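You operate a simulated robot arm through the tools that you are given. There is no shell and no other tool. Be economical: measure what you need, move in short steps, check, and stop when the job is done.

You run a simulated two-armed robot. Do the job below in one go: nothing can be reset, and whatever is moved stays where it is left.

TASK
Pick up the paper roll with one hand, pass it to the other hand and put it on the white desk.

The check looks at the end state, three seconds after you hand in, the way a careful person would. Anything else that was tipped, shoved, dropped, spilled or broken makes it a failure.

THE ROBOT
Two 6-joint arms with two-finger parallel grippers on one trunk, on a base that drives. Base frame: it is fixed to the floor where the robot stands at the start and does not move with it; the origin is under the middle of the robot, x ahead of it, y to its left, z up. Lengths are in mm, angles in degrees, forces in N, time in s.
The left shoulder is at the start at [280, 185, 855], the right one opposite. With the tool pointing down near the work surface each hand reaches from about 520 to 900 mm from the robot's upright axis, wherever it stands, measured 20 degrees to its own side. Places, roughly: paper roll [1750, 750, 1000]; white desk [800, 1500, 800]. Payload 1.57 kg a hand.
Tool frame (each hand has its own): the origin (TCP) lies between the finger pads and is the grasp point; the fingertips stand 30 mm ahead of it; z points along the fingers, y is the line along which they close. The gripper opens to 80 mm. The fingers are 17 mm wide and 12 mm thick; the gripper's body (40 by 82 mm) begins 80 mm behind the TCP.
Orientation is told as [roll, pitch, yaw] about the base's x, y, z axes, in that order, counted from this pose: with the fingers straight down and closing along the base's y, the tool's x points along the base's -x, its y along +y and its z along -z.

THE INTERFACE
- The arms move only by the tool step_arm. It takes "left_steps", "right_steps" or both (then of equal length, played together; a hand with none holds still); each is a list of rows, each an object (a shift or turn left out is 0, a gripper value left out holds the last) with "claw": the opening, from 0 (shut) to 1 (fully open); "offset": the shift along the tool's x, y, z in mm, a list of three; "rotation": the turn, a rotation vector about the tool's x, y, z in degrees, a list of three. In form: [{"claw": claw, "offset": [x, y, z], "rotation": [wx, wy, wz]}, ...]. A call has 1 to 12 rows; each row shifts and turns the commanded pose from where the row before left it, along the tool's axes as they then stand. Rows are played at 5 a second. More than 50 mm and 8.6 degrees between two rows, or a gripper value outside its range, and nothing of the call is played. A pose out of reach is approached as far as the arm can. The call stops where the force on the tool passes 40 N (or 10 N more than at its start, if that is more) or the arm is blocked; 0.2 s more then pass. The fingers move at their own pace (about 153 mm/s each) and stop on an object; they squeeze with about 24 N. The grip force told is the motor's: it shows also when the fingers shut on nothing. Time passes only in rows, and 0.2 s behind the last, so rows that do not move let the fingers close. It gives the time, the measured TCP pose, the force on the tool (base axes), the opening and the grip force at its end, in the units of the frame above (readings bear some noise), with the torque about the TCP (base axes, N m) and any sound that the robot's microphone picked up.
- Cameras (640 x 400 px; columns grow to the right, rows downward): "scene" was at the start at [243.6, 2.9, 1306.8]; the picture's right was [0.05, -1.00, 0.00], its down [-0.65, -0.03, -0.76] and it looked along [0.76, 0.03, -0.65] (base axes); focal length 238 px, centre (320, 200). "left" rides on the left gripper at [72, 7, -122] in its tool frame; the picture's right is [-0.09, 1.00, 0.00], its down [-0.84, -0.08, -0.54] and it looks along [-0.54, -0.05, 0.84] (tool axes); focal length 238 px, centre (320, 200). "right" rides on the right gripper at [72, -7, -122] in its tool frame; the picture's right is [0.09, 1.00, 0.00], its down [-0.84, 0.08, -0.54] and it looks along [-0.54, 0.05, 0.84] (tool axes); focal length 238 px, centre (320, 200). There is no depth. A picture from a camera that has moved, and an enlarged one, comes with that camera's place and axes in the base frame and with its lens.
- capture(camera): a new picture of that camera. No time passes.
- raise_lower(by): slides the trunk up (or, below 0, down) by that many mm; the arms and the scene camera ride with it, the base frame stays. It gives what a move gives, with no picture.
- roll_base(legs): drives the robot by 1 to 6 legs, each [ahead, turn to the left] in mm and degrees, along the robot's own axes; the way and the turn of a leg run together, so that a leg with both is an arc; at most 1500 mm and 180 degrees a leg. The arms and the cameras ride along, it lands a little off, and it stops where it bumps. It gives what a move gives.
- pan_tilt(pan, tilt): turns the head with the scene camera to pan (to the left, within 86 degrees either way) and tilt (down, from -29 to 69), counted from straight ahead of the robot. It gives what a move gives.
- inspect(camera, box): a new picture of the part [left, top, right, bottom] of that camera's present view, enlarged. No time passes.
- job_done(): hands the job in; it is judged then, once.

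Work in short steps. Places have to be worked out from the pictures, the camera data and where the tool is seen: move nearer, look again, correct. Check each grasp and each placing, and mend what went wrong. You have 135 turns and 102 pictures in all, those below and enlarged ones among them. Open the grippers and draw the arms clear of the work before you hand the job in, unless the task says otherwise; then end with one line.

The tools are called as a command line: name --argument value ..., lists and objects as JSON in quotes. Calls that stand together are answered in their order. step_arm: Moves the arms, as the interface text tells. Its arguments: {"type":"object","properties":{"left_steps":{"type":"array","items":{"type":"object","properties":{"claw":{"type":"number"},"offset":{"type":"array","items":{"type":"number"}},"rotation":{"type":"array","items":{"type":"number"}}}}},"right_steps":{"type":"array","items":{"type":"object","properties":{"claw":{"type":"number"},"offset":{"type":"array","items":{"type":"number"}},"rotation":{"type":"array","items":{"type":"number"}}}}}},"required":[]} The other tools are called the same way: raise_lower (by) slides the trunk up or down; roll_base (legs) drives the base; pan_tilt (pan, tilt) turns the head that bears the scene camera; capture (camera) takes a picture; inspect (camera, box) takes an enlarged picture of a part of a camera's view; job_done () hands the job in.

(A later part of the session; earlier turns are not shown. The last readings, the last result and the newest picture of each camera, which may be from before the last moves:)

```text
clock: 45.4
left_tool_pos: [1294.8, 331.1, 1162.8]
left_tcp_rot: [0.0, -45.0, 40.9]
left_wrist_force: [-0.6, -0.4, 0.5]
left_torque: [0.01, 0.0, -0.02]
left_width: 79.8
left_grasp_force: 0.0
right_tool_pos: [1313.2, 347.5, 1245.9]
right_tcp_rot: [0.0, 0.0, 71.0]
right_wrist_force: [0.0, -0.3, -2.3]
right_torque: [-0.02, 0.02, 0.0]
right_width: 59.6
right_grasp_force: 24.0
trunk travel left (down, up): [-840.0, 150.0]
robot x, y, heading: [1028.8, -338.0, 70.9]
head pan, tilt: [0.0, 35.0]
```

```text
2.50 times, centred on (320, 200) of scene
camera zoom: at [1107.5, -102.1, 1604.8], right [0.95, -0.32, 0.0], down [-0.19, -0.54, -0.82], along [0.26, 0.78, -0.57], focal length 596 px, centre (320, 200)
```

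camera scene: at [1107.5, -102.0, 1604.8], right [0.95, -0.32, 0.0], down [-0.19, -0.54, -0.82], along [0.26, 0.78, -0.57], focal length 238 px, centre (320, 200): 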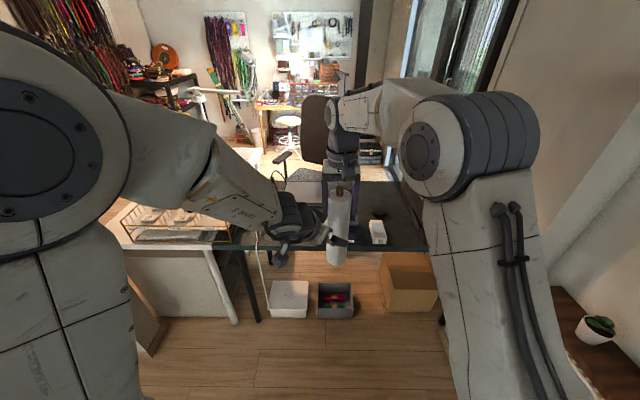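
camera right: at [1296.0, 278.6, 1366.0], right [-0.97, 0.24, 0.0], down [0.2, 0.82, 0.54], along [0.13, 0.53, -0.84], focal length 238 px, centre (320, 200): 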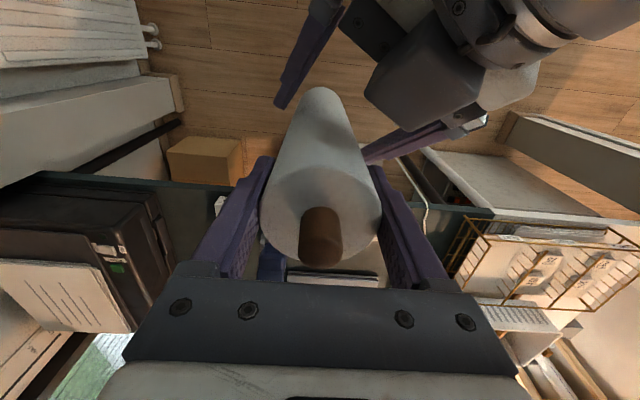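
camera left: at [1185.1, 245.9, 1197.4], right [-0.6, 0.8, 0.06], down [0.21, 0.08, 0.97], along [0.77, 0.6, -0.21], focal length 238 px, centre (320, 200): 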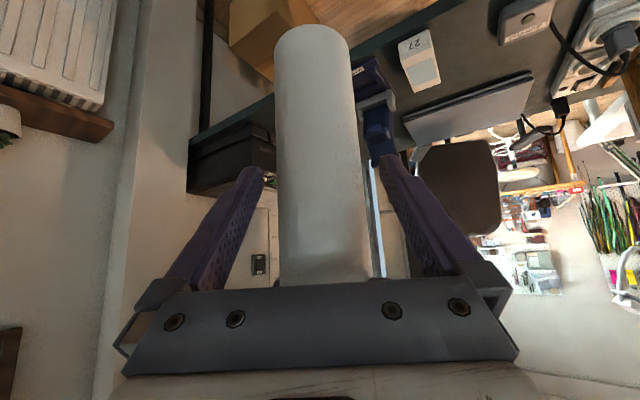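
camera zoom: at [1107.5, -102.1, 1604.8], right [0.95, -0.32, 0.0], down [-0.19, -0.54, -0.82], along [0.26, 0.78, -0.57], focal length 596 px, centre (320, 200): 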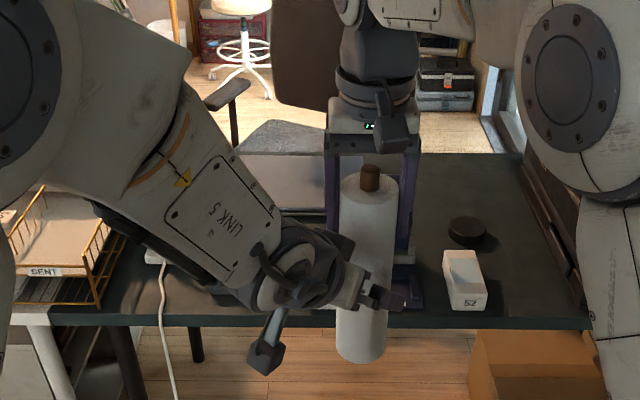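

Good straddle: the roll is centred between the left fingers and well clear of the right hand. I advance the last 33 mm and close.

step_arm --left_steps '[{"offset": [0, 0, 11]}, {"offset": [0, 0, 11]}, {"offset": [0, 0, 9]}, {"offset": [0, 0, 0]}, {"offset": [0, 0, 0]}]'

step_arm --left_steps '[{"claw": 0}, {"claw": 0}, {"claw": 0}, {"claw": 0}]'

capture --camera "left"

```text
clock: 46.6
left_tool_pos: [1310.4, 347.6, 1140.3]
left_tcp_rot: [-0.1, -44.9, 41.0]
left_wrist_force: [-0.1, 0.4, -0.2]
left_torque: [0.03, 0.0, -0.01]
left_width: 80.0
left_grasp_force: 0.1
right_tool_pos: [1312.3, 348.2, 1245.1]
right_tcp_rot: [0.1, 0.0, 71.0]
right_wrist_force: [0.2, 0.0, -3.9]
right_torque: [-0.01, -0.01, 0.01]
right_width: 59.4
right_grasp_force: 23.5
trunk travel left (down, up): [-840.0, 150.0]
robot x, y, heading: [1028.1, -337.7, 71.2]
head pan, tilt: [0.0, 35.0]
```

```text
clock: 47.6
left_tool_pos: [1311.3, 346.2, 1141.7]
left_tcp_rot: [0.0, -44.9, 40.9]
left_wrist_force: [5.6, -5.3, -0.1]
left_torque: [0.5, 0.33, 0.08]
left_width: 59.2
left_grasp_force: 24.0
right_tool_pos: [1312.9, 348.8, 1245.1]
right_tcp_rot: [0.0, 0.0, 70.9]
right_wrist_force: [-5.5, 6.4, -3.5]
right_torque: [0.15, 0.18, -0.09]
right_width: 59.5
right_grasp_force: 24.2
trunk travel left (down, up): [-840.0, 150.0]
robot x, y, heading: [1033.9, -336.7, 71.0]
head pan, tilt: [0.0, 35.0]
```

```text
64 pictures are left
camera left: at [1201.8, 260.7, 1176.1], right [-0.6, 0.8, 0.06], down [0.21, 0.08, 0.97], along [0.77, 0.6, -0.21], focal length 238 px, centre (320, 200)
```

left: 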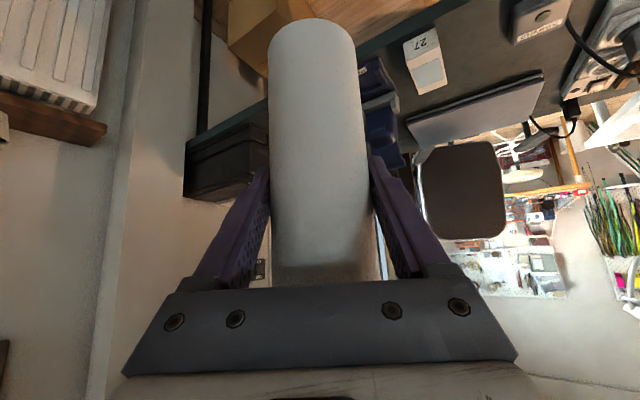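

Both hands hold the roll (left width 59.2 mm, 24 N). I open the right hand and draw it straight up.

step_arm --right_steps '[{"claw": 1}, {"claw": 1}, {"claw": 1}, {"offset": [0, 0, -15]}, {"offset": [0, 0, -25]}, {"offset": [0, 0, -35]}, {"offset": [0, 0, -35]}]'

capture --camera "right"

capture --camera "scene"

```text
clock: 49.2
left_tool_pos: [1310.0, 346.4, 1140.7]
left_tcp_rot: [-0.1, -45.0, 40.9]
left_wrist_force: [-0.3, -0.4, 0.2]
left_torque: [-0.02, 0.03, -0.03]
left_width: 59.1
left_grasp_force: 23.5
right_tool_pos: [1312.8, 347.8, 1353.6]
right_tcp_rot: [0.0, 0.0, 70.9]
right_wrist_force: [-0.6, -0.2, 0.1]
right_torque: [0.0, 0.01, 0.03]
right_width: 79.9
right_grasp_force: 0.0
trunk travel left (down, up): [-840.0, 150.0]
robot x, y, heading: [1028.5, -335.1, 71.3]
head pan, tilt: [0.0, 35.0]
```

```text
63 pictures are left
camera right: at [1295.7, 279.4, 1475.5], right [-0.97, 0.24, 0.0], down [0.2, 0.82, 0.54], along [0.13, 0.53, -0.84], focal length 238 px, centre (320, 200)
```

right: 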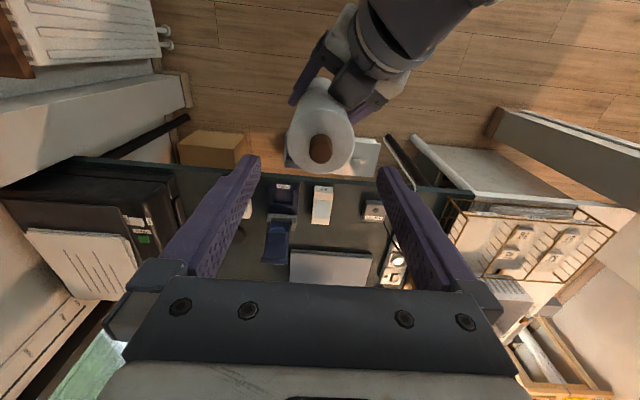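

```text
62 pictures are left
camera scene: at [1107.5, -102.1, 1604.8], right [0.95, -0.32, 0.0], down [-0.19, -0.54, -0.82], along [0.26, 0.78, -0.57], focal length 238 px, centre (320, 200)
```

scene: 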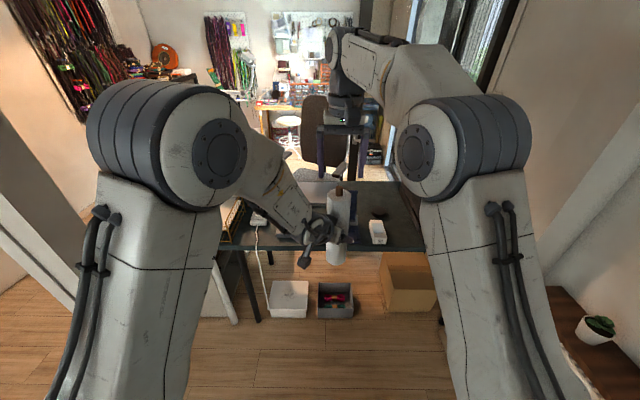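

The left hand alone holds the roll upright. I retract the right hand to its side, then turn the left tool to point straight ahead and shift it to the left.

step_arm --right_steps '[{"offset": [0, -45, -15]}, {"offset": [20, -45, 0]}, {"offset": [30, -40, 0]}, {"offset": [30, -40, 0]}, {"offset": [30, -40, 0]}, {"offset": [30, -40, 0]}]'

step_arm --left_steps '[{"rotation": [-4, 0, -4]}, {"rotation": [-4, 0, -4]}, {"rotation": [-4, 0, -4]}, {"rotation": [-4, 0, -4]}, {"rotation": [-4, 0, -4]}, {"rotation": [-1.2, 0, -1.2]}, {"offset": [0, 30, 0]}, {"offset": [0, 30, 0]}, {"offset": [0, 30, 0]}, {"offset": [0, 30, 0]}, {"offset": [0, 30, 0]}, {"offset": [0, 0, 0]}]'

capture --camera "scene"

capture --camera "left"

```text
clock: 50.6
left_tool_pos: [1310.7, 345.3, 1140.7]
left_tcp_rot: [-0.2, -44.9, 40.9]
left_wrist_force: [0.6, 0.2, -0.2]
left_torque: [-0.03, -0.04, 0.02]
left_width: 58.8
left_grasp_force: 23.4
right_tool_pos: [1504.4, 133.9, 1367.0]
right_tcp_rot: [0.0, 0.1, 71.0]
right_wrist_force: [-0.2, -0.4, 1.3]
right_torque: [0.0, -0.02, 0.01]
right_width: 80.1
right_grasp_force: 0.0
trunk travel left (down, up): [-840.0, 150.0]
robot x, y, heading: [1030.1, -339.3, 71.0]
head pan, tilt: [0.0, 35.0]
```

```text
clock: 53.2
left_tool_pos: [1147.5, 481.3, 1135.8]
left_tcp_rot: [-1.8, -44.3, 50.9]
left_wrist_force: [-0.1, 0.7, 1.3]
left_torque: [-0.04, 0.0, -0.02]
left_width: 58.7
left_grasp_force: 23.8
left hand out of reach, approached as far as the arm can: row 1, 2, 3, 4, 5, 6
right_tool_pos: [1504.1, 134.6, 1368.4]
right_tcp_rot: [0.1, 0.0, 71.0]
right_wrist_force: [0.2, -0.7, 1.1]
right_torque: [0.02, -0.02, -0.04]
right_width: 80.1
right_grasp_force: 0.1
trunk travel left (down, up): [-840.0, 150.0]
robot x, y, heading: [1027.7, -335.4, 71.0]
head pan, tilt: [0.0, 35.0]
```

```text
61 pictures are left
camera scene: at [1107.3, -101.9, 1604.8], right [0.95, -0.32, 0.0], down [-0.19, -0.54, -0.82], along [0.26, 0.78, -0.57], focal length 238 px, centre (320, 200)
```

scene: 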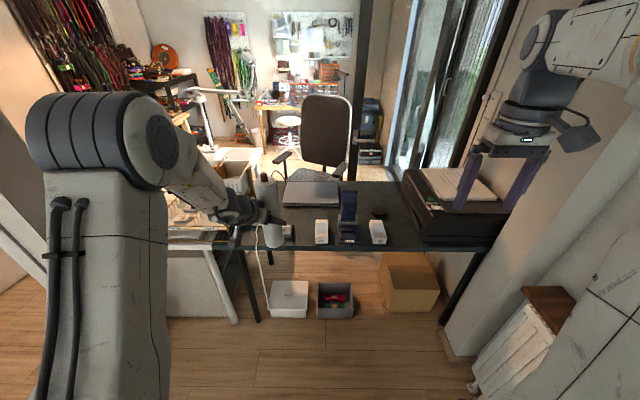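

```text
60 pictures are left
camera left: at [1052.3, 380.5, 1171.8], right [-0.72, 0.69, 0.04], down [0.18, 0.13, 0.97], along [0.67, 0.71, -0.22], focal length 238 px, centre (320, 200)
```

left: 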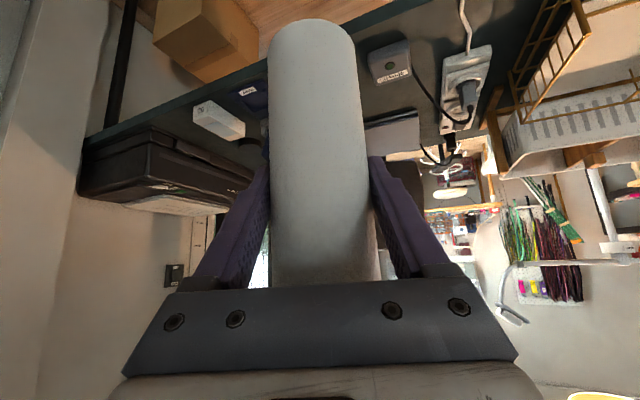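

The wrist is catching up; I let it settle.

step_arm --left_steps '[{"offset": [0, 0, 0]}, {"offset": [0, 0, 0]}, {"offset": [0, 0, 0]}, {"offset": [0, 0, 0]}]'

```text
clock: 54.2
left_tool_pos: [1147.5, 479.2, 1136.3]
left_tcp_rot: [-1.7, -44.3, 51.0]
left_wrist_force: [0.2, 0.5, -0.4]
left_torque: [0.01, -0.02, 0.0]
left_width: 59.3
left_grasp_force: 24.1
right_tool_pos: [1505.0, 134.6, 1369.2]
right_tcp_rot: [0.0, 0.0, 70.9]
right_wrist_force: [0.3, 0.3, 0.2]
right_torque: [-0.04, 0.01, 0.01]
right_width: 80.0
right_grasp_force: 0.0
trunk travel left (down, up): [-840.0, 150.0]
robot x, y, heading: [1028.9, -332.9, 71.5]
head pan, tilt: [0.0, 35.0]
```

The pose settled short (yaw 51) because it was too extended. I pull back toward the robot about 75 mm and then finish the turn.

step_arm --left_steps '[{"offset": [16.6, -8.5, -16.6]}, {"offset": [16.6, -8.5, -16.6]}, {"offset": [16.6, -8.5, -16.6]}, {"rotation": [-3, 0, -3]}, {"rotation": [-3, 0, -3]}, {"rotation": [-3, 0, -3]}, {"rotation": [-3, 0, -3]}, {"offset": [0, 0, 0]}, {"offset": [0, 0, 0]}]'

```text
clock: 56.2
left_tool_pos: [1120.1, 412.4, 1138.5]
left_tcp_rot: [-2.0, -44.0, 65.5]
left_wrist_force: [0.6, 0.1, -0.3]
left_torque: [-0.01, 0.0, -0.02]
left_width: 59.0
left_grasp_force: 23.8
right_tool_pos: [1504.5, 135.0, 1368.6]
right_tcp_rot: [0.0, -0.1, 70.9]
right_wrist_force: [-0.6, 1.1, -0.5]
right_torque: [-0.01, 0.01, -0.01]
right_width: 79.9
right_grasp_force: 0.1
trunk travel left (down, up): [-840.0, 150.0]
robot x, y, heading: [1024.9, -336.6, 71.1]
head pan, tilt: [0.0, 35.0]
```

Now yaw 65.5 with a small 1.7° tilt of the roll; I correct that.

step_arm --left_steps '[{"rotation": [-1.0, -1.0, 1.0]}, {"offset": [0, 0, 0]}, {"offset": [0, 0, 0]}]'

capture --camera "scene"

```text
clock: 57.0
left_tool_pos: [1120.1, 413.0, 1138.2]
left_tcp_rot: [-2.0, -43.9, 65.6]
left_wrist_force: [0.1, 1.3, -0.4]
left_torque: [-0.03, 0.01, 0.01]
left_width: 59.0
left_grasp_force: 23.5
left hand out of reach, approached as far as the arm can: row 1
right_tool_pos: [1504.7, 136.1, 1368.8]
right_tcp_rot: [0.1, 0.0, 70.8]
right_wrist_force: [0.3, 0.5, -0.1]
right_torque: [0.02, -0.03, -0.02]
right_width: 79.9
right_grasp_force: 0.1
trunk travel left (down, up): [-840.0, 150.0]
robot x, y, heading: [1026.3, -337.2, 71.3]
head pan, tilt: [0.0, 35.0]
```

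```text
59 pictures are left
camera scene: at [1107.5, -102.1, 1604.8], right [0.95, -0.32, 0.0], down [-0.19, -0.54, -0.82], along [0.26, 0.78, -0.57], focal length 238 px, centre (320, 200)
```

scene: 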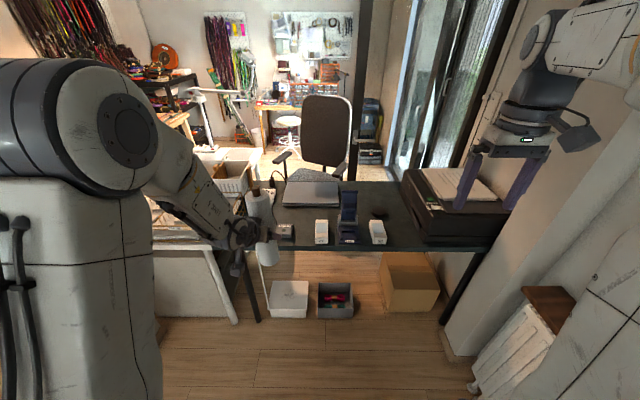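

A wrist limit blocks the correction here. I raise the hand by 80 mm with the arm so the forearm lies flatter, then correct the tilt again.

step_arm --left_steps '[{"offset": [-19, 0, -19]}, {"offset": [-19, 0, -19]}, {"offset": [-19, 0, -19]}, {"offset": [0, 0, 0]}, {"rotation": [-1.0, -1.0, 1.0]}, {"offset": [0, 0, 0]}]'

```text
clock: 58.4
left_tool_pos: [1119.2, 414.3, 1217.0]
left_tcp_rot: [-0.8, -44.5, 64.9]
left_wrist_force: [0.4, -0.5, -3.4]
left_torque: [0.03, 0.02, -0.03]
left_width: 58.8
left_grasp_force: 24.1
right_tool_pos: [1503.8, 134.7, 1367.9]
right_tcp_rot: [0.1, -0.1, 70.9]
right_wrist_force: [0.3, 0.2, 0.9]
right_torque: [0.01, 0.0, 0.0]
right_width: 80.1
right_grasp_force: 0.1
trunk travel left (down, up): [-840.0, 150.0]
robot x, y, heading: [1027.9, -334.2, 71.2]
head pan, tilt: [0.0, 35.0]
```

The tilt is fixed (under 1°) and the left hand holds the weight. I drive to stage about 400 mm short of the free strip on the white desk.

roll_base --legs '[[0, 89], [813, 0], [0, -89]]'

pan_tilt --pan 0 --tilt 30

capture --camera "scene"

capture --camera "right"

capture --camera "left"

```text
clock: 70.2
left_tool_pos: [368.4, 694.6, 1217.9]
left_tcp_rot: [-1.0, -44.6, 64.2]
left_wrist_force: [0.1, 0.8, -3.4]
left_torque: [-0.02, -0.02, 0.0]
left_width: 58.7
left_grasp_force: 24.1
right_tool_pos: [750.5, 410.9, 1368.3]
right_tcp_rot: [-0.1, 0.0, 70.2]
right_wrist_force: [-0.4, 0.0, -0.6]
right_torque: [-0.03, -0.04, 0.0]
right_width: 80.0
right_grasp_force: 0.0
trunk travel left (down, up): [-840.0, 150.0]
robot x, y, heading: [268.9, -52.3, 70.4]
head pan, tilt: [0.0, 35.0]
```

```text
clock: 70.9
left_tool_pos: [367.5, 695.0, 1219.0]
left_tcp_rot: [-1.0, -44.5, 64.3]
left_wrist_force: [-0.3, -0.1, -3.6]
left_torque: [-0.02, 0.02, -0.02]
left_width: 58.9
left_grasp_force: 24.1
right_tool_pos: [750.8, 411.7, 1368.0]
right_tcp_rot: [-0.1, 0.0, 70.2]
right_wrist_force: [0.0, 0.8, -0.8]
right_torque: [0.0, -0.02, -0.01]
right_width: 80.0
right_grasp_force: 0.0
trunk travel left (down, up): [-840.0, 150.0]
robot x, y, heading: [270.2, -50.6, 70.2]
head pan, tilt: [0.0, 30.0]
```

```text
58 pictures are left
camera scene: at [351.7, 181.5, 1612.6], right [0.94, -0.33, 0.0], down [-0.17, -0.47, -0.87], along [0.29, 0.82, -0.5], focal length 238 px, centre (320, 200)
```

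scene: 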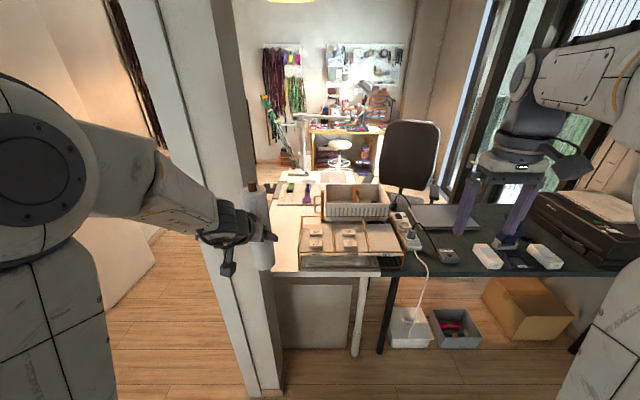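

```text
57 pictures are left
camera right: at [731.8, 342.6, 1489.3], right [-0.97, 0.25, 0.0], down [0.21, 0.81, 0.54], along [0.14, 0.52, -0.84], focal length 238 px, centre (320, 200)
```

right: 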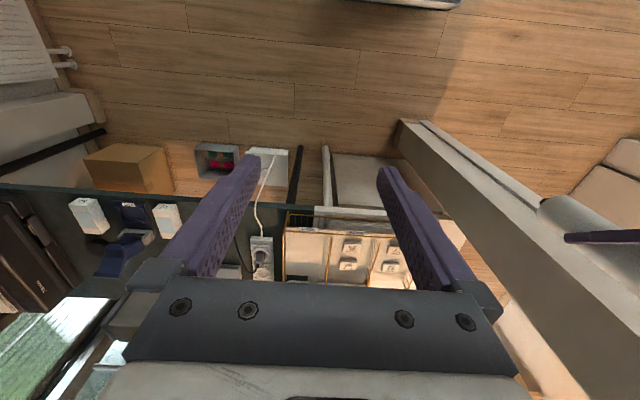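

```text
56 pictures are left
camera left: at [300.4, 574.5, 1253.4], right [-0.86, 0.5, 0.05], down [0.15, 0.16, 0.97], along [0.48, 0.85, -0.22], focal length 238 px, centre (320, 200)
```

left: 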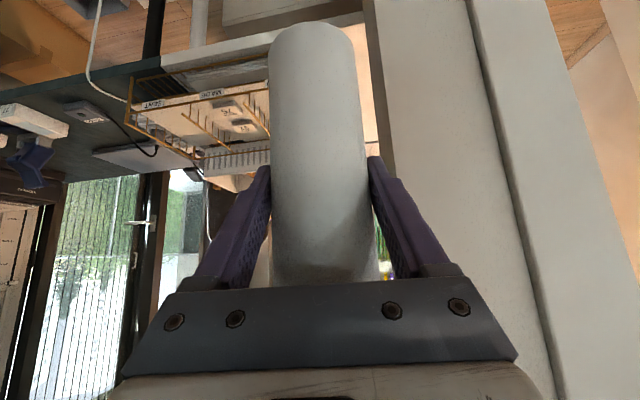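

I look closer at the strip between the partition and the rack.

inspect --camera "scene" --box '[220, 160, 420, 285]'

inspect --camera "scene" --box '[200, 275, 400, 400]'

inspect --camera "right" --box '[260, 100, 500, 300]'

```text
3.20 times, centred on (320, 222) of scene
camera zoom: at [351.7, 181.5, 1612.6], right [0.94, -0.33, 0.0], down [-0.17, -0.47, -0.87], along [0.29, 0.82, -0.5], focal length 763 px, centre (320, 128)
```

zoom: 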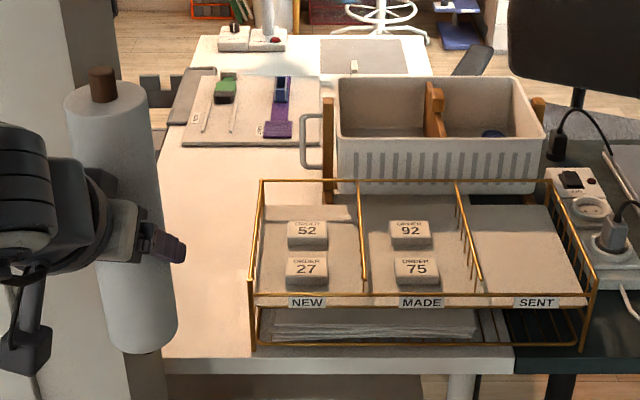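

```text
3.20 times, centred on (300, 338) of scene
camera zoom: at [351.7, 181.5, 1612.6], right [0.94, -0.33, 0.0], down [-0.17, -0.47, -0.87], along [0.29, 0.82, -0.5], focal length 763 px, centre (384, -240)
```

zoom: 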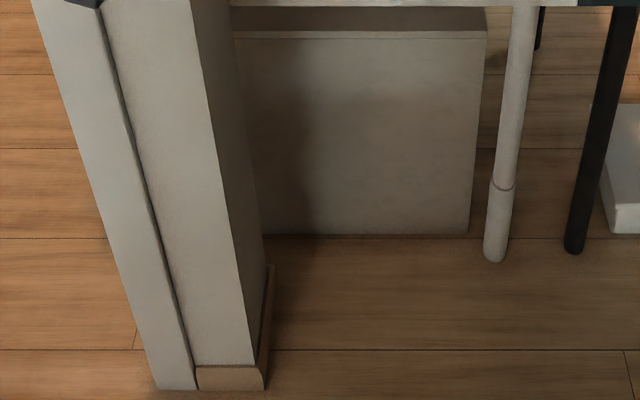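

```text
2.00 times, centred on (380, 200) of right
camera zoom: at [731.8, 342.6, 1489.3], right [-0.97, 0.25, 0.0], down [0.21, 0.81, 0.54], along [0.14, 0.52, -0.84], focal length 477 px, centre (200, 200)
```

zoom: 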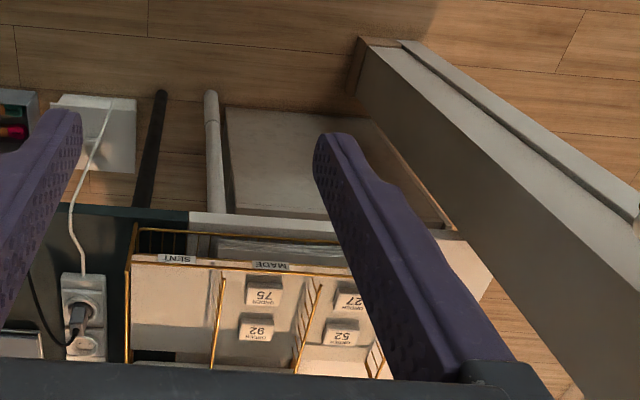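

The partition is only a short post (right face x≈356–410), and the desk top behind it is free: left of the rack around (540,1270). I drive to a staging pose facing it slightly from the right, so the arm passes between post and rack.

roll_base --legs '[[0, -33.4], [416, 0], [0, 46.3]]'

step_arm --left_steps '[{"offset": [-11, 7, 11]}, {"offset": [-11, 7, 11]}, {"offset": [-10, 7, 10]}, {"offset": [-10, 8, 10]}, {"rotation": [-2.1, 0, -2.1]}, {"rotation": [-2.1, 0, -2.1]}, {"offset": [0, 0, 0]}]'

step_arm --right_steps '[{"offset": [30, 0, -30]}, {"offset": [30, 0, -30]}, {"offset": [30, 0, -30]}]'

capture --camera "scene"

capture --camera "left"

```text
clock: 77.2
left_tool_pos: [528.9, 949.0, 1219.3]
left_tcp_rot: [-1.0, -44.5, 77.4]
left_wrist_force: [-0.3, 0.5, -2.6]
left_torque: [-0.02, -0.02, -0.01]
left_width: 58.5
left_grasp_force: 23.8
right_tool_pos: [966.2, 759.1, 1367.6]
right_tcp_rot: [-0.1, 0.0, 83.4]
right_wrist_force: [0.3, 1.1, 0.0]
right_torque: [0.01, 0.0, -0.02]
right_width: 79.9
right_grasp_force: 0.1
trunk travel left (down, up): [-840.0, 150.0]
robot x, y, heading: [604.1, 197.6, 83.6]
head pan, tilt: [0.0, 30.0]
```

```text
clock: 78.8
left_tool_pos: [514.1, 1011.9, 1216.7]
left_tcp_rot: [-0.8, -44.1, 81.4]
left_wrist_force: [-0.1, 0.7, -3.0]
left_torque: [-0.02, 0.0, -0.02]
left_width: 58.4
left_grasp_force: 23.8
right_tool_pos: [964.0, 760.4, 1368.4]
right_tcp_rot: [0.0, 0.1, 83.4]
right_wrist_force: [-0.9, -0.2, 0.4]
right_torque: [0.06, 0.07, 0.04]
right_width: 79.9
right_grasp_force: 0.0
trunk travel left (down, up): [-840.0, 150.0]
robot x, y, heading: [603.0, 193.1, 84.1]
head pan, tilt: [0.0, 30.0]
```

```text
clock: 79.6
left_tool_pos: [513.0, 1012.5, 1217.2]
left_tcp_rot: [-0.8, -44.2, 81.4]
left_wrist_force: [0.4, 0.0, -2.4]
left_torque: [-0.03, 0.0, 0.01]
left_width: 58.6
left_grasp_force: 24.0
right_tool_pos: [955.0, 669.4, 1458.7]
right_tcp_rot: [0.1, 0.1, 83.5]
right_wrist_force: [0.6, 0.1, 0.0]
right_torque: [-0.04, -0.02, 0.0]
right_width: 79.7
right_grasp_force: 0.0
trunk travel left (down, up): [-840.0, 150.0]
robot x, y, heading: [603.0, 193.8, 83.5]
head pan, tilt: [0.0, 30.0]
```

```text
52 pictures are left
camera scene: at [628.7, 445.3, 1612.6], right [0.99, -0.11, 0.0], down [-0.05, -0.5, -0.87], along [0.09, 0.86, -0.5], focal length 238 px, centre (320, 200)
```

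scene: 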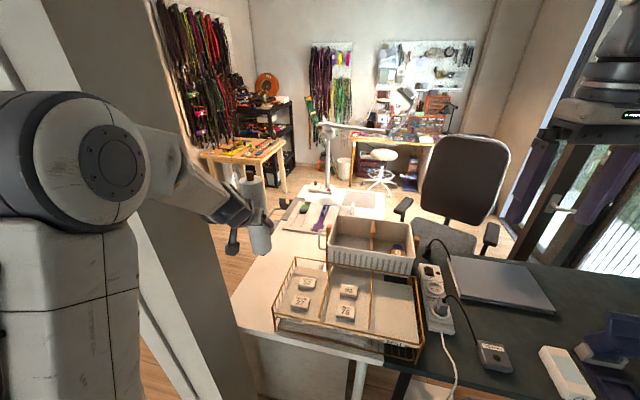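

```text
51 pictures are left
camera left: at [483.9, 877.6, 1252.6], right [-0.97, 0.22, 0.05], down [0.1, 0.21, 0.97], along [0.21, 0.95, -0.23], focal length 238 px, centre (320, 200)
```

left: 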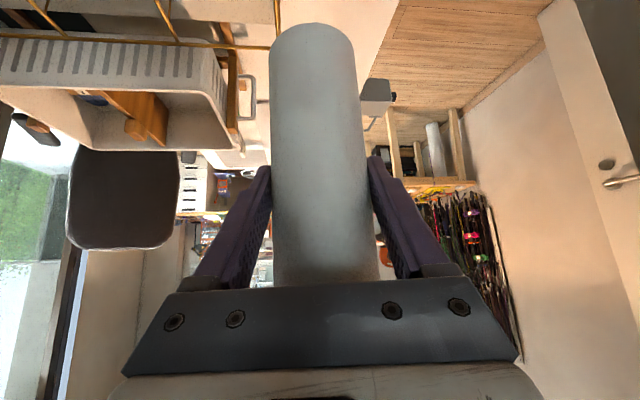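

The free desk top is clear: I aim for about (541,1267), between the desk's left edge and the rack. Before driving in I check how my left elbow sits relative to the post.

pan_tilt --pan 50 --tilt 25

capture --camera "scene"

capture --camera "right"

```text
clock: 80.8
left_tool_pos: [513.0, 1013.5, 1216.3]
left_tcp_rot: [-0.8, -44.2, 81.4]
left_wrist_force: [-0.1, 0.1, -2.8]
left_torque: [0.01, 0.02, 0.0]
left_width: 58.5
left_grasp_force: 24.2
right_tool_pos: [953.9, 669.1, 1458.0]
right_tcp_rot: [-0.1, 0.0, 83.4]
right_wrist_force: [0.5, -0.3, 1.0]
right_torque: [0.0, 0.0, 0.03]
right_width: 80.1
right_grasp_force: 0.1
trunk travel left (down, up): [-840.0, 150.0]
robot x, y, heading: [601.6, 199.2, 83.9]
head pan, tilt: [50.0, 25.0]
```

```text
50 pictures are left
camera scene: at [555.2, 421.9, 1620.6], right [0.72, 0.69, 0.0], down [0.29, -0.31, -0.91], along [-0.63, 0.66, -0.42], focal length 238 px, centre (320, 200)
```

scene: 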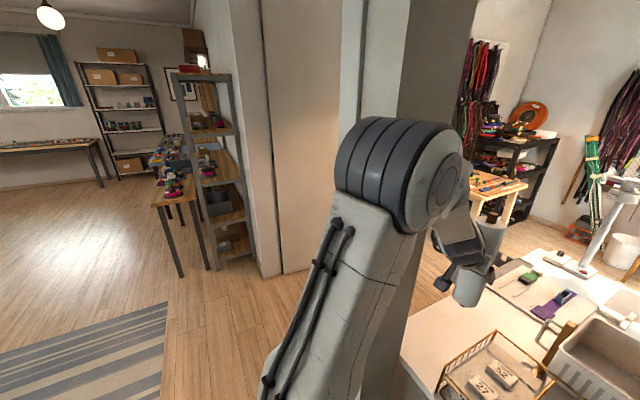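

```text
49 pictures are left
camera right: at [952.2, 598.2, 1579.2], right [-1.0, 0.02, 0.0], down [0.02, 0.84, 0.54], along [0.01, 0.54, -0.84], focal length 238 px, centre (320, 200)
```

right: 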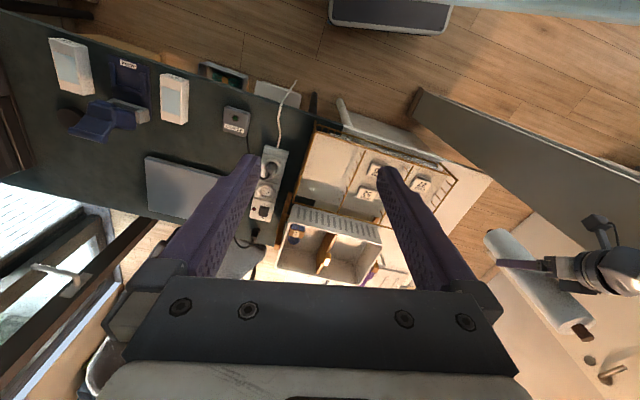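

The elbow would pass too near the post with this heading. A heading of about 91° with the robot further right, and a placing point of (507,1181), gives room on all sides; I restage for that.

roll_base --legs '[[0, -63.9], [109, 0], [0, 71.4]]'

pan_tilt --pan 30 --tilt 40

capture --camera "scene"

```text
clock: 87.9
left_tool_pos: [512.0, 1030.7, 1217.0]
left_tcp_rot: [-0.9, -44.2, 88.9]
left_wrist_force: [-0.7, -0.5, -2.7]
left_torque: [-0.04, -0.01, 0.01]
left_width: 58.5
left_grasp_force: 24.0
right_tool_pos: [992.4, 748.0, 1458.3]
right_tcp_rot: [0.1, 0.1, 90.9]
right_wrist_force: [-0.2, -0.4, 0.4]
right_torque: [0.04, 0.03, 0.0]
right_width: 80.0
right_grasp_force: 0.1
trunk travel left (down, up): [-840.0, 150.0]
robot x, y, heading: [705.8, 236.3, 91.3]
head pan, tilt: [50.0, 25.0]
```

```text
clock: 88.7
left_tool_pos: [511.3, 1030.6, 1214.9]
left_tcp_rot: [-0.8, -44.1, 88.9]
left_wrist_force: [-1.0, -0.1, -2.4]
left_torque: [-0.01, 0.02, 0.0]
left_width: 58.3
left_grasp_force: 23.9
right_tool_pos: [991.9, 748.7, 1459.1]
right_tcp_rot: [0.0, -0.1, 90.8]
right_wrist_force: [-0.3, 0.3, -0.9]
right_torque: [0.01, -0.01, 0.02]
right_width: 79.9
right_grasp_force: 0.1
trunk travel left (down, up): [-840.0, 150.0]
robot x, y, heading: [707.0, 233.5, 91.4]
head pan, tilt: [30.0, 40.0]
```

```text
48 pictures are left
camera scene: at [656.8, 465.7, 1597.3], right [0.85, 0.52, 0.0], down [0.33, -0.55, -0.77], along [-0.4, 0.65, -0.64], focal length 238 px, centre (320, 200)
```

scene: 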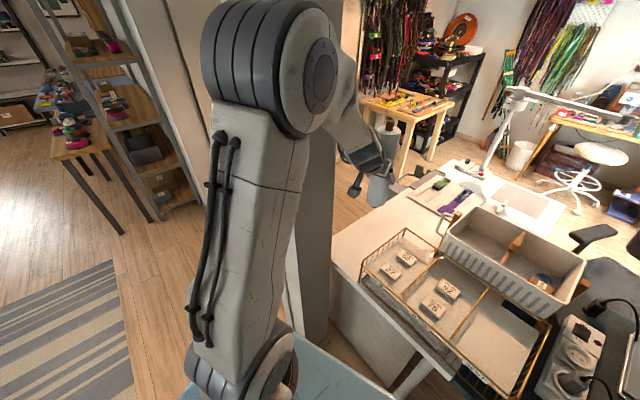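

Good layout. I advance 90 mm and look again.

roll_base --legs '[[90, 0]]'

capture --camera "scene"

capture --camera "left"

capture --camera "right"

```text
clock: 89.8
left_tool_pos: [509.7, 1122.5, 1216.3]
left_tcp_rot: [-0.9, -44.2, 89.0]
left_wrist_force: [-0.4, -0.8, -3.0]
left_torque: [-0.03, 0.03, -0.02]
left_width: 58.5
left_grasp_force: 24.0
right_tool_pos: [990.5, 838.8, 1458.3]
right_tcp_rot: [0.1, 0.0, 90.8]
right_wrist_force: [-0.3, -0.6, 1.2]
right_torque: [0.01, -0.01, 0.03]
right_width: 80.1
right_grasp_force: 0.0
trunk travel left (down, up): [-840.0, 150.0]
robot x, y, heading: [703.0, 327.0, 91.1]
head pan, tilt: [30.0, 40.0]
```

```text
47 pictures are left
camera scene: at [655.0, 556.4, 1597.3], right [0.86, 0.52, 0.0], down [0.33, -0.55, -0.77], along [-0.4, 0.66, -0.64], focal length 238 px, centre (320, 200)
```

scene: 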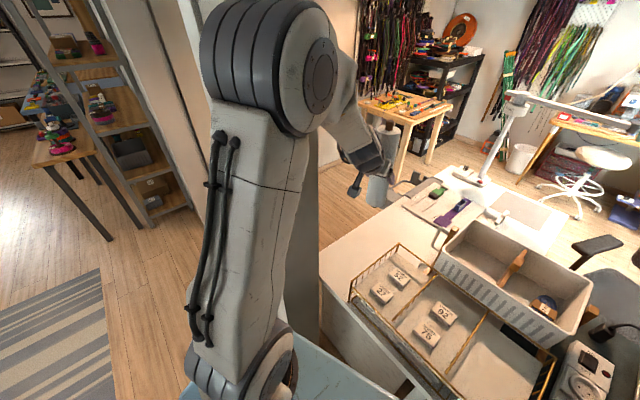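

```text
46 pictures are left
camera left: at [497.5, 984.1, 1252.6], right [-0.99, 0.1, 0.05], down [0.07, 0.22, 0.97], along [0.08, 0.97, -0.23], focal length 238 px, centre (320, 200)
```

left: 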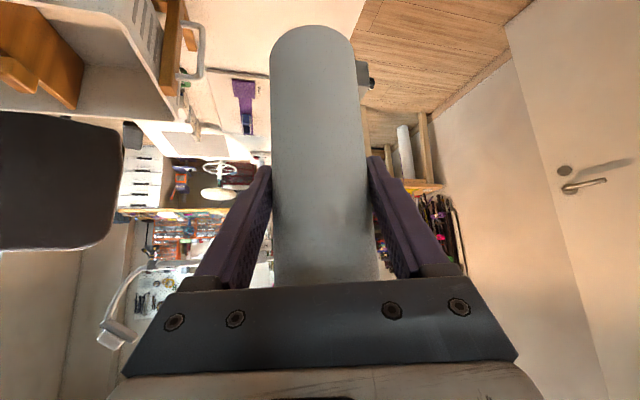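

```text
45 pictures are left
camera right: at [998.3, 767.6, 1579.4], right [-0.99, -0.11, 0.0], down [-0.09, 0.84, 0.54], along [-0.06, 0.54, -0.84], focal length 238 px, centre (320, 200)
```

right: 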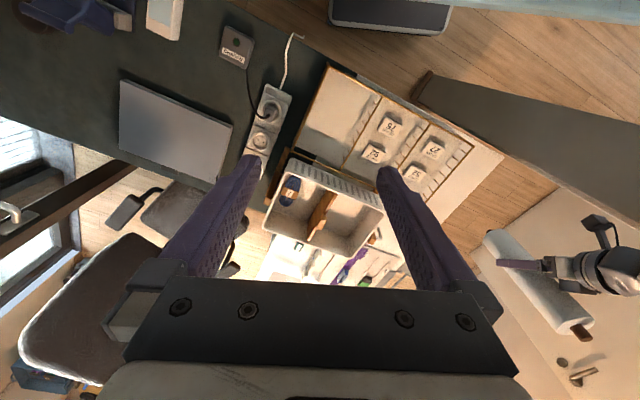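

Rack side is at lateral ~115, my target at 28, so there's room. I advance the last 58 mm and lower the trunk 220 mm, then look.

roll_base --legs '[[58, 0]]'

raise_lower --by -220

capture --camera "scene"

capture --camera "left"

capture --camera "right"

```text
clock: 90.8
left_tool_pos: [507.7, 1179.6, 1214.8]
left_tcp_rot: [-0.7, -44.2, 88.8]
left_wrist_force: [-0.6, -0.1, -3.0]
left_torque: [-0.05, 0.01, 0.0]
left_width: 58.6
left_grasp_force: 23.9
right_tool_pos: [989.4, 897.2, 1458.3]
right_tcp_rot: [0.0, 0.0, 90.8]
right_wrist_force: [-1.1, 0.0, 0.1]
right_torque: [0.03, 0.05, 0.0]
right_width: 80.2
right_grasp_force: 0.1
trunk travel left (down, up): [-840.0, 150.0]
robot x, y, heading: [705.1, 383.5, 91.2]
head pan, tilt: [30.0, 40.0]
```

```text
clock: 93.1
left_tool_pos: [508.3, 1179.5, 996.4]
left_tcp_rot: [-0.8, -44.1, 89.0]
left_wrist_force: [1.1, 0.4, -3.4]
left_torque: [-0.05, -0.01, 0.01]
left_width: 58.8
left_grasp_force: 23.8
right_tool_pos: [990.4, 897.0, 1239.0]
right_tcp_rot: [-0.1, 0.0, 90.8]
right_wrist_force: [0.0, -0.1, 0.6]
right_torque: [-0.01, -0.03, -0.01]
right_width: 80.1
right_grasp_force: 0.1
trunk travel left (down, up): [-620.0, 370.0]
robot x, y, heading: [704.1, 383.0, 91.2]
head pan, tilt: [30.0, 40.0]
```

```text
44 pictures are left
camera scene: at [653.8, 615.0, 1377.3], right [0.86, 0.52, 0.0], down [0.33, -0.55, -0.77], along [-0.4, 0.65, -0.64], focal length 238 px, centre (320, 200)
```

scene: 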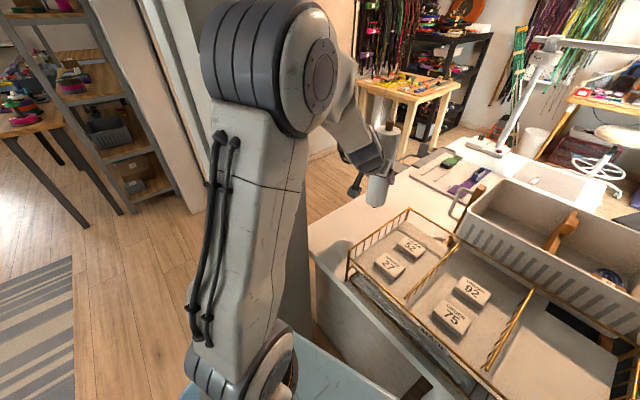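

```text
43 pictures are left
camera left: at [496.3, 1042.6, 1032.3], right [-0.99, 0.1, 0.05], down [0.07, 0.22, 0.97], along [0.08, 0.97, -0.23], focal length 238 px, centre (320, 200)
```

left: 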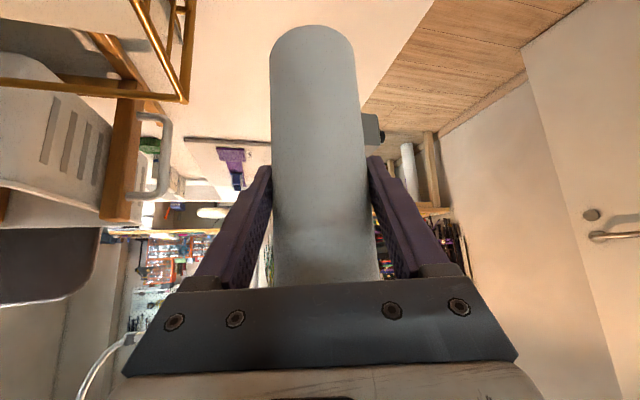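

```text
42 pictures are left
camera right: at [997.0, 826.3, 1359.4], right [-0.99, -0.11, 0.0], down [-0.09, 0.84, 0.54], along [-0.06, 0.54, -0.84], focal length 238 px, centre (320, 200)
```

right: 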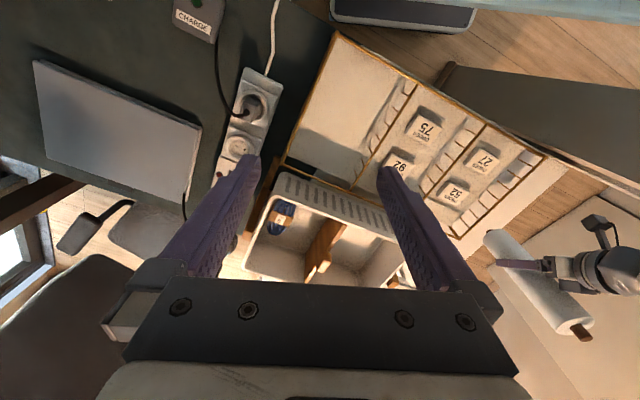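

The roll hangs over free desk between rack and desk edge. I lower 90 mm more and check.

raise_lower --by -90

capture --camera "left"

inspect --camera "scene" --box '[300, 100, 500, 300]'

```text
clock: 94.4
left_tool_pos: [508.6, 1179.5, 906.5]
left_tcp_rot: [-0.8, -44.1, 88.9]
left_wrist_force: [0.0, -0.8, -3.1]
left_torque: [0.01, 0.03, -0.03]
left_width: 58.5
left_grasp_force: 24.5
right_tool_pos: [989.6, 897.0, 1149.0]
right_tcp_rot: [0.1, 0.0, 90.8]
right_wrist_force: [-0.9, 0.4, 0.6]
right_torque: [0.03, -0.02, 0.0]
right_width: 80.0
right_grasp_force: 0.1
trunk travel left (down, up): [-530.0, 460.0]
robot x, y, heading: [701.7, 385.8, 91.1]
head pan, tilt: [30.0, 40.0]
```

```text
41 pictures are left
camera left: at [496.3, 1042.6, 942.3], right [-0.99, 0.1, 0.05], down [0.07, 0.22, 0.97], along [0.08, 0.97, -0.23], focal length 238 px, centre (320, 200)
```

left: 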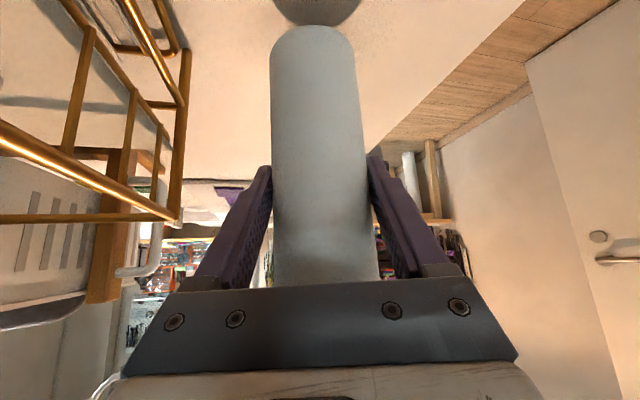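

```text
2.00 times, centred on (400, 200) of scene
camera zoom: at [653.8, 615.0, 1287.3], right [0.86, 0.52, 0.0], down [0.33, -0.55, -0.77], along [-0.4, 0.65, -0.64], focal length 477 px, centre (160, 200)
```

zoom: 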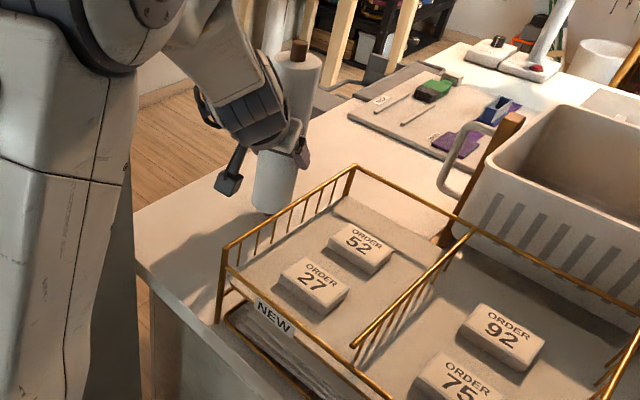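

Nearly there: the shadow under the roll is close. I go down in small trunk steps and watch the force for contact.

raise_lower --by -15

inspect --camera "left" --box '[240, 0, 400, 100]'

inspect --camera "scene" --box '[390, 130, 470, 230]'

```text
clock: 95.0
left_tool_pos: [507.4, 1181.6, 894.8]
left_tcp_rot: [-0.6, -44.6, 88.9]
left_wrist_force: [-1.5, -0.1, 19.7]
left_torque: [0.26, 0.2, 0.1]
left_width: 57.8
left_grasp_force: 24.7
right_tool_pos: [990.1, 895.8, 1134.2]
right_tcp_rot: [0.0, 0.1, 90.9]
right_wrist_force: [-0.1, 1.0, 0.2]
right_torque: [0.01, -0.06, 0.0]
right_width: 79.9
right_grasp_force: 0.0
trunk travel left (down, up): [-515.0, 475.0]
robot x, y, heading: [699.9, 382.7, 91.2]
head pan, tilt: [30.0, 40.0]
```

```text
4.00 times, centred on (320, 50) of left
camera zoom: at [496.1, 1043.2, 930.0], right [-0.99, 0.09, 0.06], down [0.08, 0.21, 0.97], along [0.08, 0.97, -0.22], focal length 953 px, centre (320, 800)
```

zoom: 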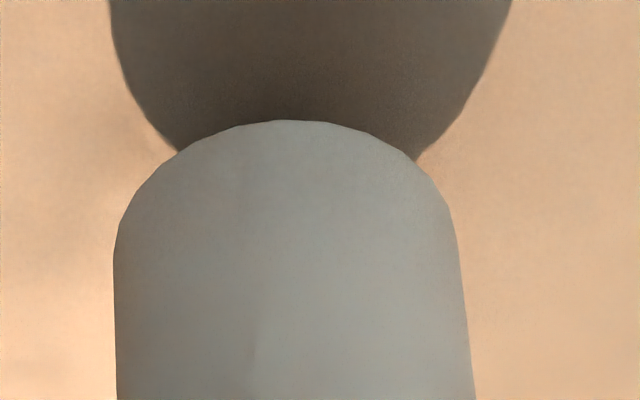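

```text
4.00 times, centred on (430, 180) of scene
camera zoom: at [654.0, 614.1, 1272.7], right [0.86, 0.52, 0.0], down [0.33, -0.55, -0.77], along [-0.4, 0.66, -0.64], focal length 954 px, centre (-120, 280)
```

zoom: 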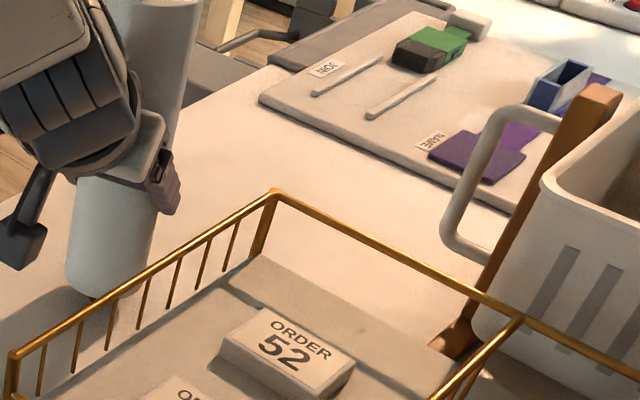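

Contact came early: the core peg sticks out about 25 mm below the roll too, so standing it up would be unstable. I'll lay it down instead: turning the hand 180° about its own axis (it grips at 45°) lays the roll horizontal. First I raise it clear and shift slightly.

raise_lower --by 180

step_arm --left_steps '[{"offset": [-10, 2, 10]}, {"offset": [-10, 2, 10]}, {"offset": [-10, 2, 10]}, {"offset": [0, 0, 0]}]'

inspect --camera "scene" --box '[300, 80, 460, 280]'

```text
clock: 97.0
left_tool_pos: [509.0, 1180.9, 1070.3]
left_tcp_rot: [-0.7, -44.1, 88.9]
left_wrist_force: [-0.9, 0.1, -3.5]
left_torque: [-0.01, 0.01, 0.0]
left_width: 57.2
left_grasp_force: 23.7
right_tool_pos: [990.7, 897.5, 1312.2]
right_tcp_rot: [0.0, 0.1, 90.7]
right_wrist_force: [0.9, 0.9, 0.1]
right_torque: [-0.02, -0.02, 0.01]
right_width: 79.9
right_grasp_force: 0.1
trunk travel left (down, up): [-695.0, 295.0]
robot x, y, heading: [703.9, 382.8, 91.3]
head pan, tilt: [30.0, 40.0]
```

```text
clock: 98.0
left_tool_pos: [504.3, 1223.5, 1069.5]
left_tcp_rot: [-0.7, -44.1, 89.0]
left_wrist_force: [0.3, 0.6, -3.5]
left_torque: [-0.01, -0.01, -0.02]
left_width: 57.1
left_grasp_force: 23.9
right_tool_pos: [989.7, 898.0, 1313.7]
right_tcp_rot: [0.0, 0.1, 90.8]
right_wrist_force: [-0.3, 0.4, 0.3]
right_torque: [0.01, -0.01, 0.0]
right_width: 80.2
right_grasp_force: 0.1
trunk travel left (down, up): [-695.0, 295.0]
robot x, y, heading: [702.9, 384.5, 91.1]
head pan, tilt: [30.0, 40.0]
```

```text
2.00 times, centred on (380, 180) of scene
camera zoom: at [653.7, 615.2, 1452.2], right [0.86, 0.52, 0.0], down [0.33, -0.55, -0.77], along [-0.4, 0.65, -0.64], focal length 477 px, centre (200, 240)
```

zoom: 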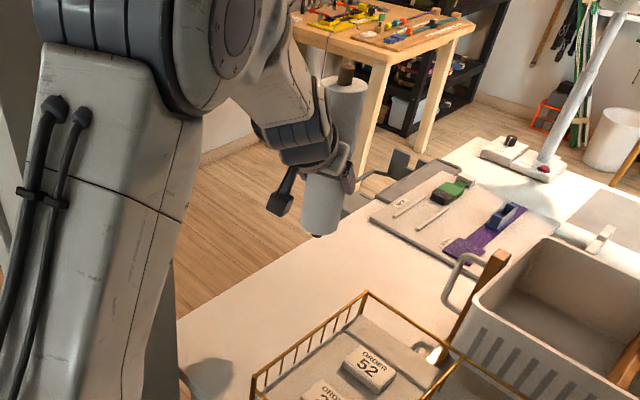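

A dark stub is indeed visible under the roll. I rotate the left hand about its tool axis, first 96°.

step_arm --left_steps '[{"rotation": [0, 0, 8]}, {"rotation": [0, 0, 8]}, {"rotation": [0, 0, 8]}, {"rotation": [0, 0, 8]}, {"rotation": [0, 0, 8]}, {"rotation": [0, 0, 8]}]'

capture --camera "scene"

```text
clock: 99.4
left_tool_pos: [504.0, 1223.2, 1069.4]
left_tcp_rot: [35.6, -28.3, 31.2]
left_wrist_force: [0.1, -0.1, -3.2]
left_torque: [-0.02, 0.07, 0.02]
left_width: 56.8
left_grasp_force: 24.5
right_tool_pos: [989.5, 896.7, 1312.6]
right_tcp_rot: [0.0, 0.0, 90.8]
right_wrist_force: [0.1, 0.4, 0.0]
right_torque: [0.02, 0.02, -0.02]
right_width: 79.7
right_grasp_force: 0.0
trunk travel left (down, up): [-695.0, 295.0]
robot x, y, heading: [703.8, 384.2, 91.1]
head pan, tilt: [30.0, 40.0]
```

```text
36 pictures are left
camera scene: at [653.8, 615.1, 1452.2], right [0.86, 0.52, 0.0], down [0.33, -0.55, -0.77], along [-0.4, 0.65, -0.64], focal length 238 px, centre (320, 200)
```

scene: 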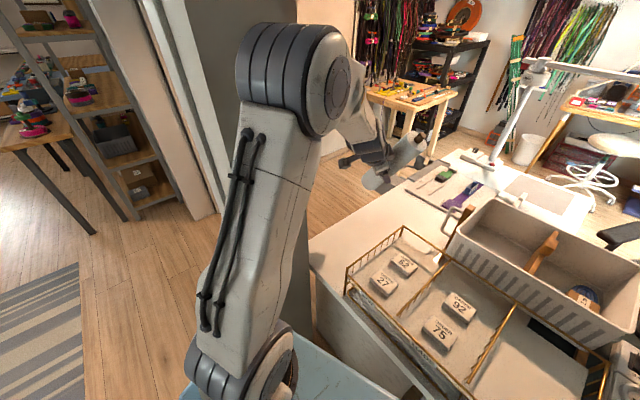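

The roll swings as intended. I continue the turn.

step_arm --left_steps '[{"rotation": [0, 0, 8]}, {"rotation": [0, 0, 8]}, {"rotation": [0, 0, 8]}, {"rotation": [0, 0, 8]}, {"rotation": [0, 0, 8]}, {"rotation": [0, 0, 8]}, {"rotation": [0, 0, 8]}, {"rotation": [0, 0, 8]}]'

capture --camera "scene"

```text
clock: 101.2
left_tool_pos: [503.8, 1222.6, 1069.9]
left_tcp_rot: [42.1, 14.7, -18.1]
left_wrist_force: [-0.4, -0.3, -2.7]
left_torque: [0.05, 0.03, 0.0]
left_width: 57.0
left_grasp_force: 23.8
right_tool_pos: [990.5, 897.5, 1312.6]
right_tcp_rot: [0.0, -0.1, 90.8]
right_wrist_force: [0.3, 0.3, -0.5]
right_torque: [0.03, -0.02, 0.05]
right_width: 79.9
right_grasp_force: 0.1
trunk travel left (down, up): [-695.0, 295.0]
robot x, y, heading: [701.0, 379.3, 91.1]
head pan, tilt: [30.0, 40.0]
```

```text
35 pictures are left
camera scene: at [653.8, 615.1, 1452.3], right [0.86, 0.52, 0.0], down [0.33, -0.55, -0.77], along [-0.4, 0.65, -0.64], focal length 238 px, centre (320, 200)
```

scene: 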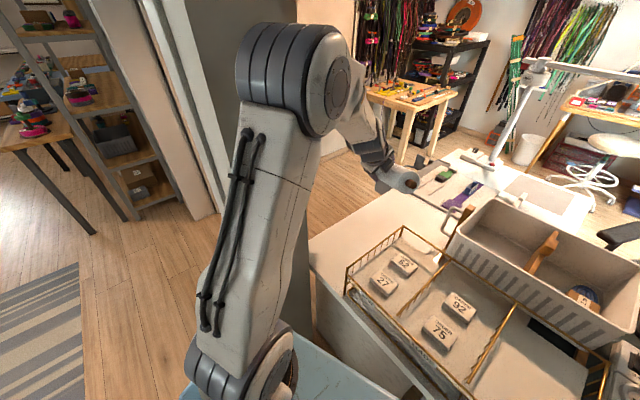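

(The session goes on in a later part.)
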